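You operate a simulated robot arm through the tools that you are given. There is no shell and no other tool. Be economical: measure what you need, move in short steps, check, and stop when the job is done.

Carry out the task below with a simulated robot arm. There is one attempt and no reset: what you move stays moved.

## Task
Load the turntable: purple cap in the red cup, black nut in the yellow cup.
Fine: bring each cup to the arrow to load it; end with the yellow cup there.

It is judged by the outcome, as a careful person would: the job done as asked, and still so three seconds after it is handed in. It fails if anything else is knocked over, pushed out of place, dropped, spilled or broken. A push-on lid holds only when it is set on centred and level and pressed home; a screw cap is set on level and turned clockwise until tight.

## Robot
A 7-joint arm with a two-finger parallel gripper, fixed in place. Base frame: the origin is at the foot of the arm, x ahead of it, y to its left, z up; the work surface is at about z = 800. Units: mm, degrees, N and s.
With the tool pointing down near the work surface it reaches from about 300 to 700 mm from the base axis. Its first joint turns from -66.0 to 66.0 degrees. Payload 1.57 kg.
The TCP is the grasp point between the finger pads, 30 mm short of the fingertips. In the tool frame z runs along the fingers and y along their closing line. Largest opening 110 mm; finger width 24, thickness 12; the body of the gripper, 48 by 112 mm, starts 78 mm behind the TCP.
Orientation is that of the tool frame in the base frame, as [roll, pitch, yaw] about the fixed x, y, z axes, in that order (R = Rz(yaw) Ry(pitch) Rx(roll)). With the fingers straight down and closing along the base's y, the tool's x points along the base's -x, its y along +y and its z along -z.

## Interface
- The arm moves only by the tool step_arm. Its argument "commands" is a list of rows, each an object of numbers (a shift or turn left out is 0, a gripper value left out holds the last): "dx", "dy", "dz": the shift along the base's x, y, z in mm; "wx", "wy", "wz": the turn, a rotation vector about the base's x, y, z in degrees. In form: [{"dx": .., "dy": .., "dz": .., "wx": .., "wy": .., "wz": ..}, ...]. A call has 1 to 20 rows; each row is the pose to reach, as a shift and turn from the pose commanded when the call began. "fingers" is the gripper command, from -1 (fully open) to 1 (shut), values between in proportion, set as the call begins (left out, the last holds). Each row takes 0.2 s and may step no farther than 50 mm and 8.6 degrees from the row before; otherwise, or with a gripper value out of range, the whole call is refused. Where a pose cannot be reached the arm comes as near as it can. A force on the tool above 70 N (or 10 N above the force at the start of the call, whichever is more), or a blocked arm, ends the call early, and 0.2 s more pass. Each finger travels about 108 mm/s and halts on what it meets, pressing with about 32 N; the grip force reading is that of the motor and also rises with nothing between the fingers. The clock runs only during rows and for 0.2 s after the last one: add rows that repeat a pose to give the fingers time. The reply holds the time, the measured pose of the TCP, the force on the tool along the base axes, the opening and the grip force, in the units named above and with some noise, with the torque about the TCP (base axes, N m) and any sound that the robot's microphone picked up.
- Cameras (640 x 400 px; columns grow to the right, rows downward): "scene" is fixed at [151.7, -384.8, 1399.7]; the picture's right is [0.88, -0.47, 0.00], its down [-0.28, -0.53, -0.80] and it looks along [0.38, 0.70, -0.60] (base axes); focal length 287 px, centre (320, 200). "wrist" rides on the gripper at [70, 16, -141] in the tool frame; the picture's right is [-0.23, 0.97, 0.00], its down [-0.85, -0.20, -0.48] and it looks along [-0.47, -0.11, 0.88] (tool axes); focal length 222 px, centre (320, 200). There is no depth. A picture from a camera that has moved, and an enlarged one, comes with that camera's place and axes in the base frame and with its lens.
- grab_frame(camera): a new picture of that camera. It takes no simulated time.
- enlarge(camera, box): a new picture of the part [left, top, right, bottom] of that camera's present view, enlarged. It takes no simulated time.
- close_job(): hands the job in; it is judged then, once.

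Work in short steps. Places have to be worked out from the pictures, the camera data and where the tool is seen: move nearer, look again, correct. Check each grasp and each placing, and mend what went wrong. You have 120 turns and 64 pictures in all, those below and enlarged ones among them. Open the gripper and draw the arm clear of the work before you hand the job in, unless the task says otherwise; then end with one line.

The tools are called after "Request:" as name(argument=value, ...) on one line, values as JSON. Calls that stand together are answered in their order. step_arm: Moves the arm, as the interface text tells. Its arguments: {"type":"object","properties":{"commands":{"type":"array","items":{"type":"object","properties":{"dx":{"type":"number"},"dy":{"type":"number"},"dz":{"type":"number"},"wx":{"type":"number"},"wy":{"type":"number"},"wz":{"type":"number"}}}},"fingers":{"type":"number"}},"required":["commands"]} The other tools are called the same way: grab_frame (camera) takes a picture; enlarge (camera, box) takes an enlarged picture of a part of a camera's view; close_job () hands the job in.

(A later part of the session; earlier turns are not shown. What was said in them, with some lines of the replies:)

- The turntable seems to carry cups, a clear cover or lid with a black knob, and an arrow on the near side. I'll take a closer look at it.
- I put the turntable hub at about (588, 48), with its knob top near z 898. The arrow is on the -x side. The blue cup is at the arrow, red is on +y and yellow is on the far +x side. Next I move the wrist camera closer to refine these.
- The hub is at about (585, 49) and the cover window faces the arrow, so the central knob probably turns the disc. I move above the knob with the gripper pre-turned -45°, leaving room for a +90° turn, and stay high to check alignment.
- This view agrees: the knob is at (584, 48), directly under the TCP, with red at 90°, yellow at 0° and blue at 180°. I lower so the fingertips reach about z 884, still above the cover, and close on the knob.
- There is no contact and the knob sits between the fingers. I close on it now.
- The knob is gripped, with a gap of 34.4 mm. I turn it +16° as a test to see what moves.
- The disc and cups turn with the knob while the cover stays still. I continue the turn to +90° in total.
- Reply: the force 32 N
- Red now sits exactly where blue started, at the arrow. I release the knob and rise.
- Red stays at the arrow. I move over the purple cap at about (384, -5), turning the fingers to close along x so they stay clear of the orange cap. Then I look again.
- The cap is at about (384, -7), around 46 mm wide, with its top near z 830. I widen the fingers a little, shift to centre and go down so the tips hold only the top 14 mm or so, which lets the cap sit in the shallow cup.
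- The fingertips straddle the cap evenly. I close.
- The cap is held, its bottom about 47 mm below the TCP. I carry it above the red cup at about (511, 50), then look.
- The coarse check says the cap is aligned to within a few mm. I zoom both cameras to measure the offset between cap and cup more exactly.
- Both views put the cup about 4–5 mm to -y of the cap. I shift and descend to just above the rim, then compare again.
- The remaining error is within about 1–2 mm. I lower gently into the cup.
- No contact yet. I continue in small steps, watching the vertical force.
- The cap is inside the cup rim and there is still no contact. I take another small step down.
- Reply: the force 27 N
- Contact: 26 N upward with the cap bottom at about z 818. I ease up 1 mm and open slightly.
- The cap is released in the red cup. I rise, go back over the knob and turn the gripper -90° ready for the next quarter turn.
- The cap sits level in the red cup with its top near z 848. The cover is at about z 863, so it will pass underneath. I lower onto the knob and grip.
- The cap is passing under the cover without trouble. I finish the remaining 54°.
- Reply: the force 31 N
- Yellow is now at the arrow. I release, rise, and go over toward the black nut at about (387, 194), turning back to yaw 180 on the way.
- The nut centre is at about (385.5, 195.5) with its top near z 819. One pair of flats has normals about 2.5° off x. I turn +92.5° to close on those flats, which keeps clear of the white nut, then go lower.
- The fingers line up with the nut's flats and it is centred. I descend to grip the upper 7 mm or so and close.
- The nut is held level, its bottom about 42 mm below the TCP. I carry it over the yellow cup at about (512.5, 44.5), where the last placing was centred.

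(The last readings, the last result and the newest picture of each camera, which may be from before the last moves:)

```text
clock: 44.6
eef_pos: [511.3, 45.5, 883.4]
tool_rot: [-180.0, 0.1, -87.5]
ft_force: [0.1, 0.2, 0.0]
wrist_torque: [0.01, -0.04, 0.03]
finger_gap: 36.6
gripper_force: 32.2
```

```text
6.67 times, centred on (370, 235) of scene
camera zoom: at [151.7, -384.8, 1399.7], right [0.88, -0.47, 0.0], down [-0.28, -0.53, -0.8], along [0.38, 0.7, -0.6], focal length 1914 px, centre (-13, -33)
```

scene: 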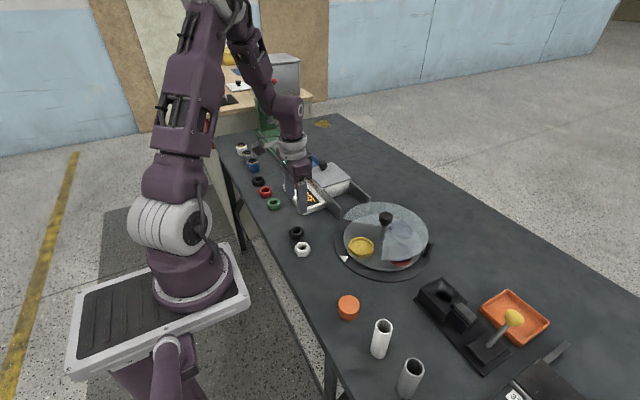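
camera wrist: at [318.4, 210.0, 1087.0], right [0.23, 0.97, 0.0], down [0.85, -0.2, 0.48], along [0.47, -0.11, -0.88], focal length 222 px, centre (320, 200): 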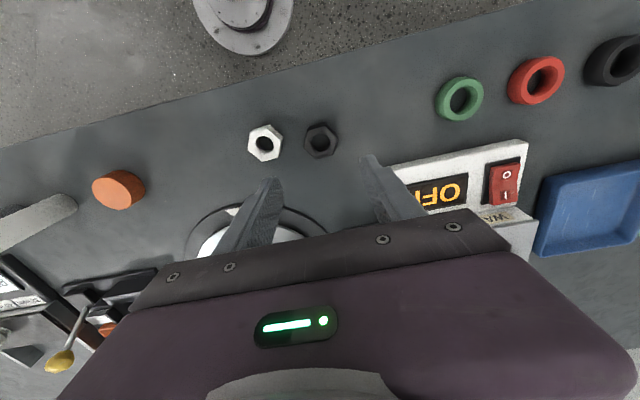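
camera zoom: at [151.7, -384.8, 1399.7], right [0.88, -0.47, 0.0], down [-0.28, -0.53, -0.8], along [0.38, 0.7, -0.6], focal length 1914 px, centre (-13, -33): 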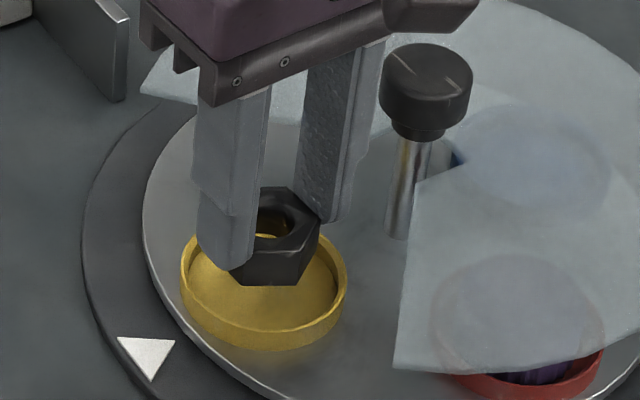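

The nut is well within the cup opening. I make a tiny shift and lower it.

Request:
step_arm(commands=[{"dx": 0.5, "dy": -1, "dz": -8}, {"dx": 0.5, "dy": -1, "dz": -14}, {"dx": 0.5, "dy": -1, "dz": -17}, {"dx": 0.5, "dy": -1, "dz": -17}])

Request:
step_arm(commands=[{"dz": -1}, {"dz": -2}, {"dz": -2}])

Request:
enlarge(camera="scene", box=[335, 205, 405, 265])

```text
clock: 45.6
eef_pos: [513.8, 44.6, 866.5]
tool_rot: [180.0, 0.0, -87.6]
ft_force: [0.4, 0.8, -0.8]
wrist_torque: [0.01, -0.02, 0.0]
finger_gap: 36.5
gripper_force: 31.6
```

```text
clock: 46.4
eef_pos: [512.3, 44.0, 864.8]
tool_rot: [180.0, 0.1, -87.5]
ft_force: [-0.8, -0.1, -0.8]
wrist_torque: [-0.02, -0.02, 0.03]
finger_gap: 36.8
gripper_force: 32.4
```

```text
6.67 times, centred on (370, 235) of scene
camera zoom: at [151.7, -384.8, 1399.7], right [0.88, -0.47, 0.0], down [-0.28, -0.53, -0.8], along [0.38, 0.7, -0.6], focal length 1914 px, centre (-13, -33)
```

zoom: 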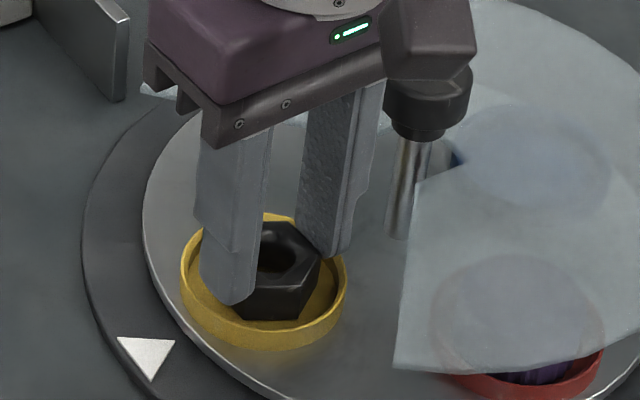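

There is no contact yet. The fingertips are level with the rim, so I lower 2 mm more and check the force before releasing.

Request:
step_arm(commands=[{"dz": -1}, {"dz": -2}, {"dz": -2}])

```text
clock: 47.2
eef_pos: [513.6, 43.2, 863.0]
tool_rot: [179.9, 0.0, -87.6]
ft_force: [0.2, 0.5, -0.1]
wrist_torque: [-0.01, 0.01, 0.0]
finger_gap: 36.4
gripper_force: 32.2
```

The nut is about 3 mm above the cup floor with no contact. I release with a small opening.

Request:
step_arm(commands=[{}, {}, {}], fingers=0.18)

Request:
enlarge(camera="scene", box=[335, 205, 405, 265])

```text
clock: 48.0
eef_pos: [513.0, 43.9, 862.1]
tool_rot: [-179.9, 0.0, -87.6]
ft_force: [-0.9, 0.4, 0.3]
wrist_torque: [-0.04, -0.01, 0.01]
finger_gap: 45.0
gripper_force: 0.1
```

```text
6.67 times, centred on (370, 235) of scene
camera zoom: at [151.7, -384.8, 1399.7], right [0.88, -0.47, 0.0], down [-0.28, -0.53, -0.8], along [0.38, 0.7, -0.6], focal length 1914 px, centre (-13, -33)
```

zoom: 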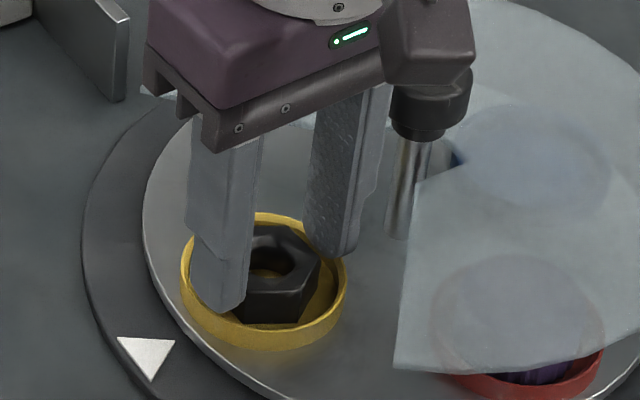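

The nut has dropped into the yellow cup. I rise straight up, open fully and pull the arm back.

Request:
step_arm(commands=[{"dz": 15}, {"dz": 50}, {"dz": 95}, {"dz": 140}, {"dx": -40, "dz": 165}, {"dx": -80, "dz": 200}, {"dx": -110, "dz": 240}, {"dx": -110, "dz": 240}])

Request:
step_arm(commands=[{}, {}, {}, {}], fingers=-1)

Request:
enlarge(camera="scene", box=[320, 190, 450, 290])

Request:
grab_frame(camera="scene")

Request:
grab_frame(camera="wrist")

```text
refused: row 6 steps farther than a row can; nothing moved
```

```text
clock: 49.0
eef_pos: [510.6, 44.2, 862.0]
tool_rot: [179.8, -0.1, -87.5]
ft_force: [-32.7, 0.1, 3.1]
wrist_torque: [0.0, -1.39, 0.21]
finger_gap: 80.3
gripper_force: 0.0
```

```text
4.00 times, centred on (385, 240) of scene
camera zoom: at [150.8, -384.8, 1399.8], right [0.88, -0.47, 0.0], down [-0.28, -0.53, -0.8], along [0.38, 0.7, -0.6], focal length 1148 px, centre (60, 40)
```

zoom: 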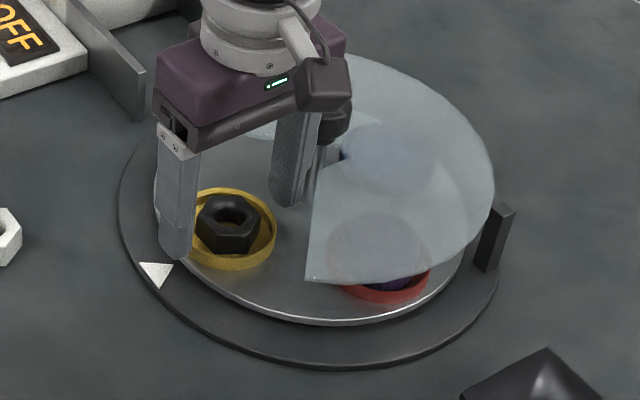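

```text
20 pictures are left
```

scene: 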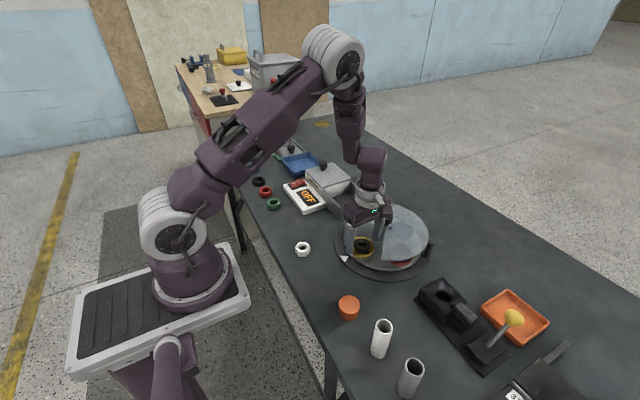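

```text
19 pictures are left
camera wrist: at [498.0, -28.1, 1004.0], right [-0.98, 0.18, 0.0], down [0.16, 0.86, 0.48], along [0.09, 0.47, -0.88], focal length 222 px, centre (320, 200)
```

wrist: 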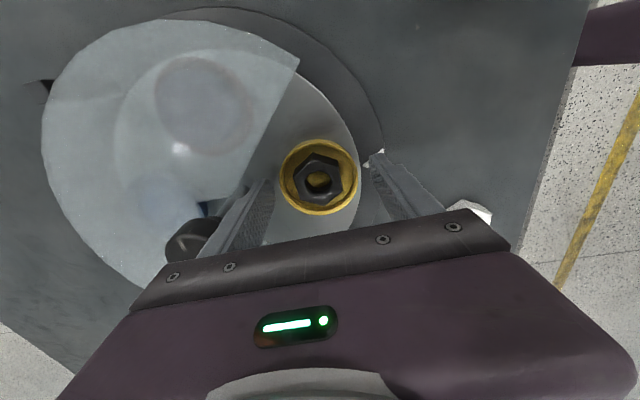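

The rise was refused because one row stepped too far, but the full opening still ran down low. The inner finger is now pressing on the turntable post with 33 N. The cups look undisturbed. I bring the fingers back to the intermediate gap first, then rise.

Request:
step_arm(commands=[{}, {}, {}], fingers=-0.05)

```text
clock: 49.8
eef_pos: [513.4, 44.6, 861.2]
tool_rot: [179.9, 0.0, -87.5]
ft_force: [0.3, 1.2, 0.7]
wrist_torque: [0.0, 0.03, 0.01]
finger_gap: 57.9
gripper_force: 0.0
```

The force is gone. I rise straight up.

Request:
step_arm(commands=[{"dz": 15}, {"dz": 50}, {"dz": 90}, {"dz": 130}, {"dx": -25, "dz": 160}, {"dx": -55, "dz": 190}, {"dx": -85, "dz": 220}, {"dx": -110, "dz": 240}, {"dx": -110, "dz": 240}])

```text
clock: 51.8
eef_pos: [401.5, 44.6, 1099.6]
tool_rot: [180.0, -0.1, -87.4]
ft_force: [-1.0, 0.3, 0.1]
wrist_torque: [0.03, 0.01, -0.01]
finger_gap: 57.8
gripper_force: 0.1
```

The arm is clear now. I open the gripper and check the turntable.

Request:
step_arm(commands=[{}, {}, {}, {}], fingers=-1)

Request:
enlarge(camera="scene", box=[320, 190, 450, 290])

Request:
grab_frame(camera="scene")

```text
clock: 52.8
eef_pos: [402.9, 44.2, 1100.4]
tool_rot: [180.0, 0.0, -87.4]
ft_force: [-0.6, -0.2, 0.7]
wrist_torque: [-0.02, 0.03, -0.03]
finger_gap: 110.0
gripper_force: 0.1
```

```text
4.00 times, centred on (385, 240) of scene
camera zoom: at [151.7, -384.8, 1399.7], right [0.88, -0.47, 0.0], down [-0.28, -0.53, -0.8], along [0.38, 0.7, -0.6], focal length 1148 px, centre (60, 40)
```

zoom: 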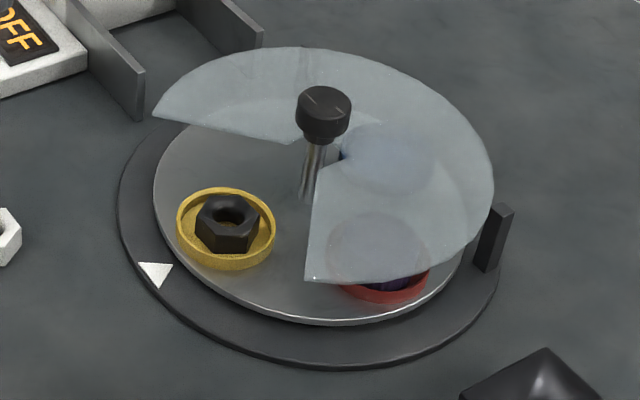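

```text
17 pictures are left
```

scene: 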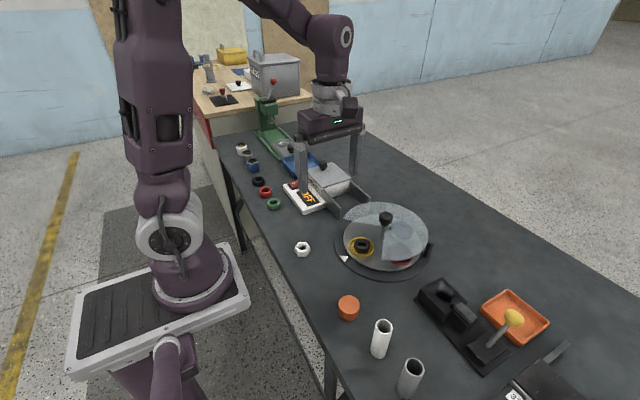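

The nut is in the yellow cup at the arrow, the purple cap is in the red cup, and the arm is clear with nothing else disturbed. I hand the job in.

Request:
close_job()

```text
The job is handed in.
```

The purple cap is in the red cup and the black nut is in the yellow cup. The yellow cup is at the arrow, and the arm is clear with the gripper open. A finger briefly pressed on the turntable post at about 33 N when I opened the gripper too low, but the pictures afterwards show nothing moved.
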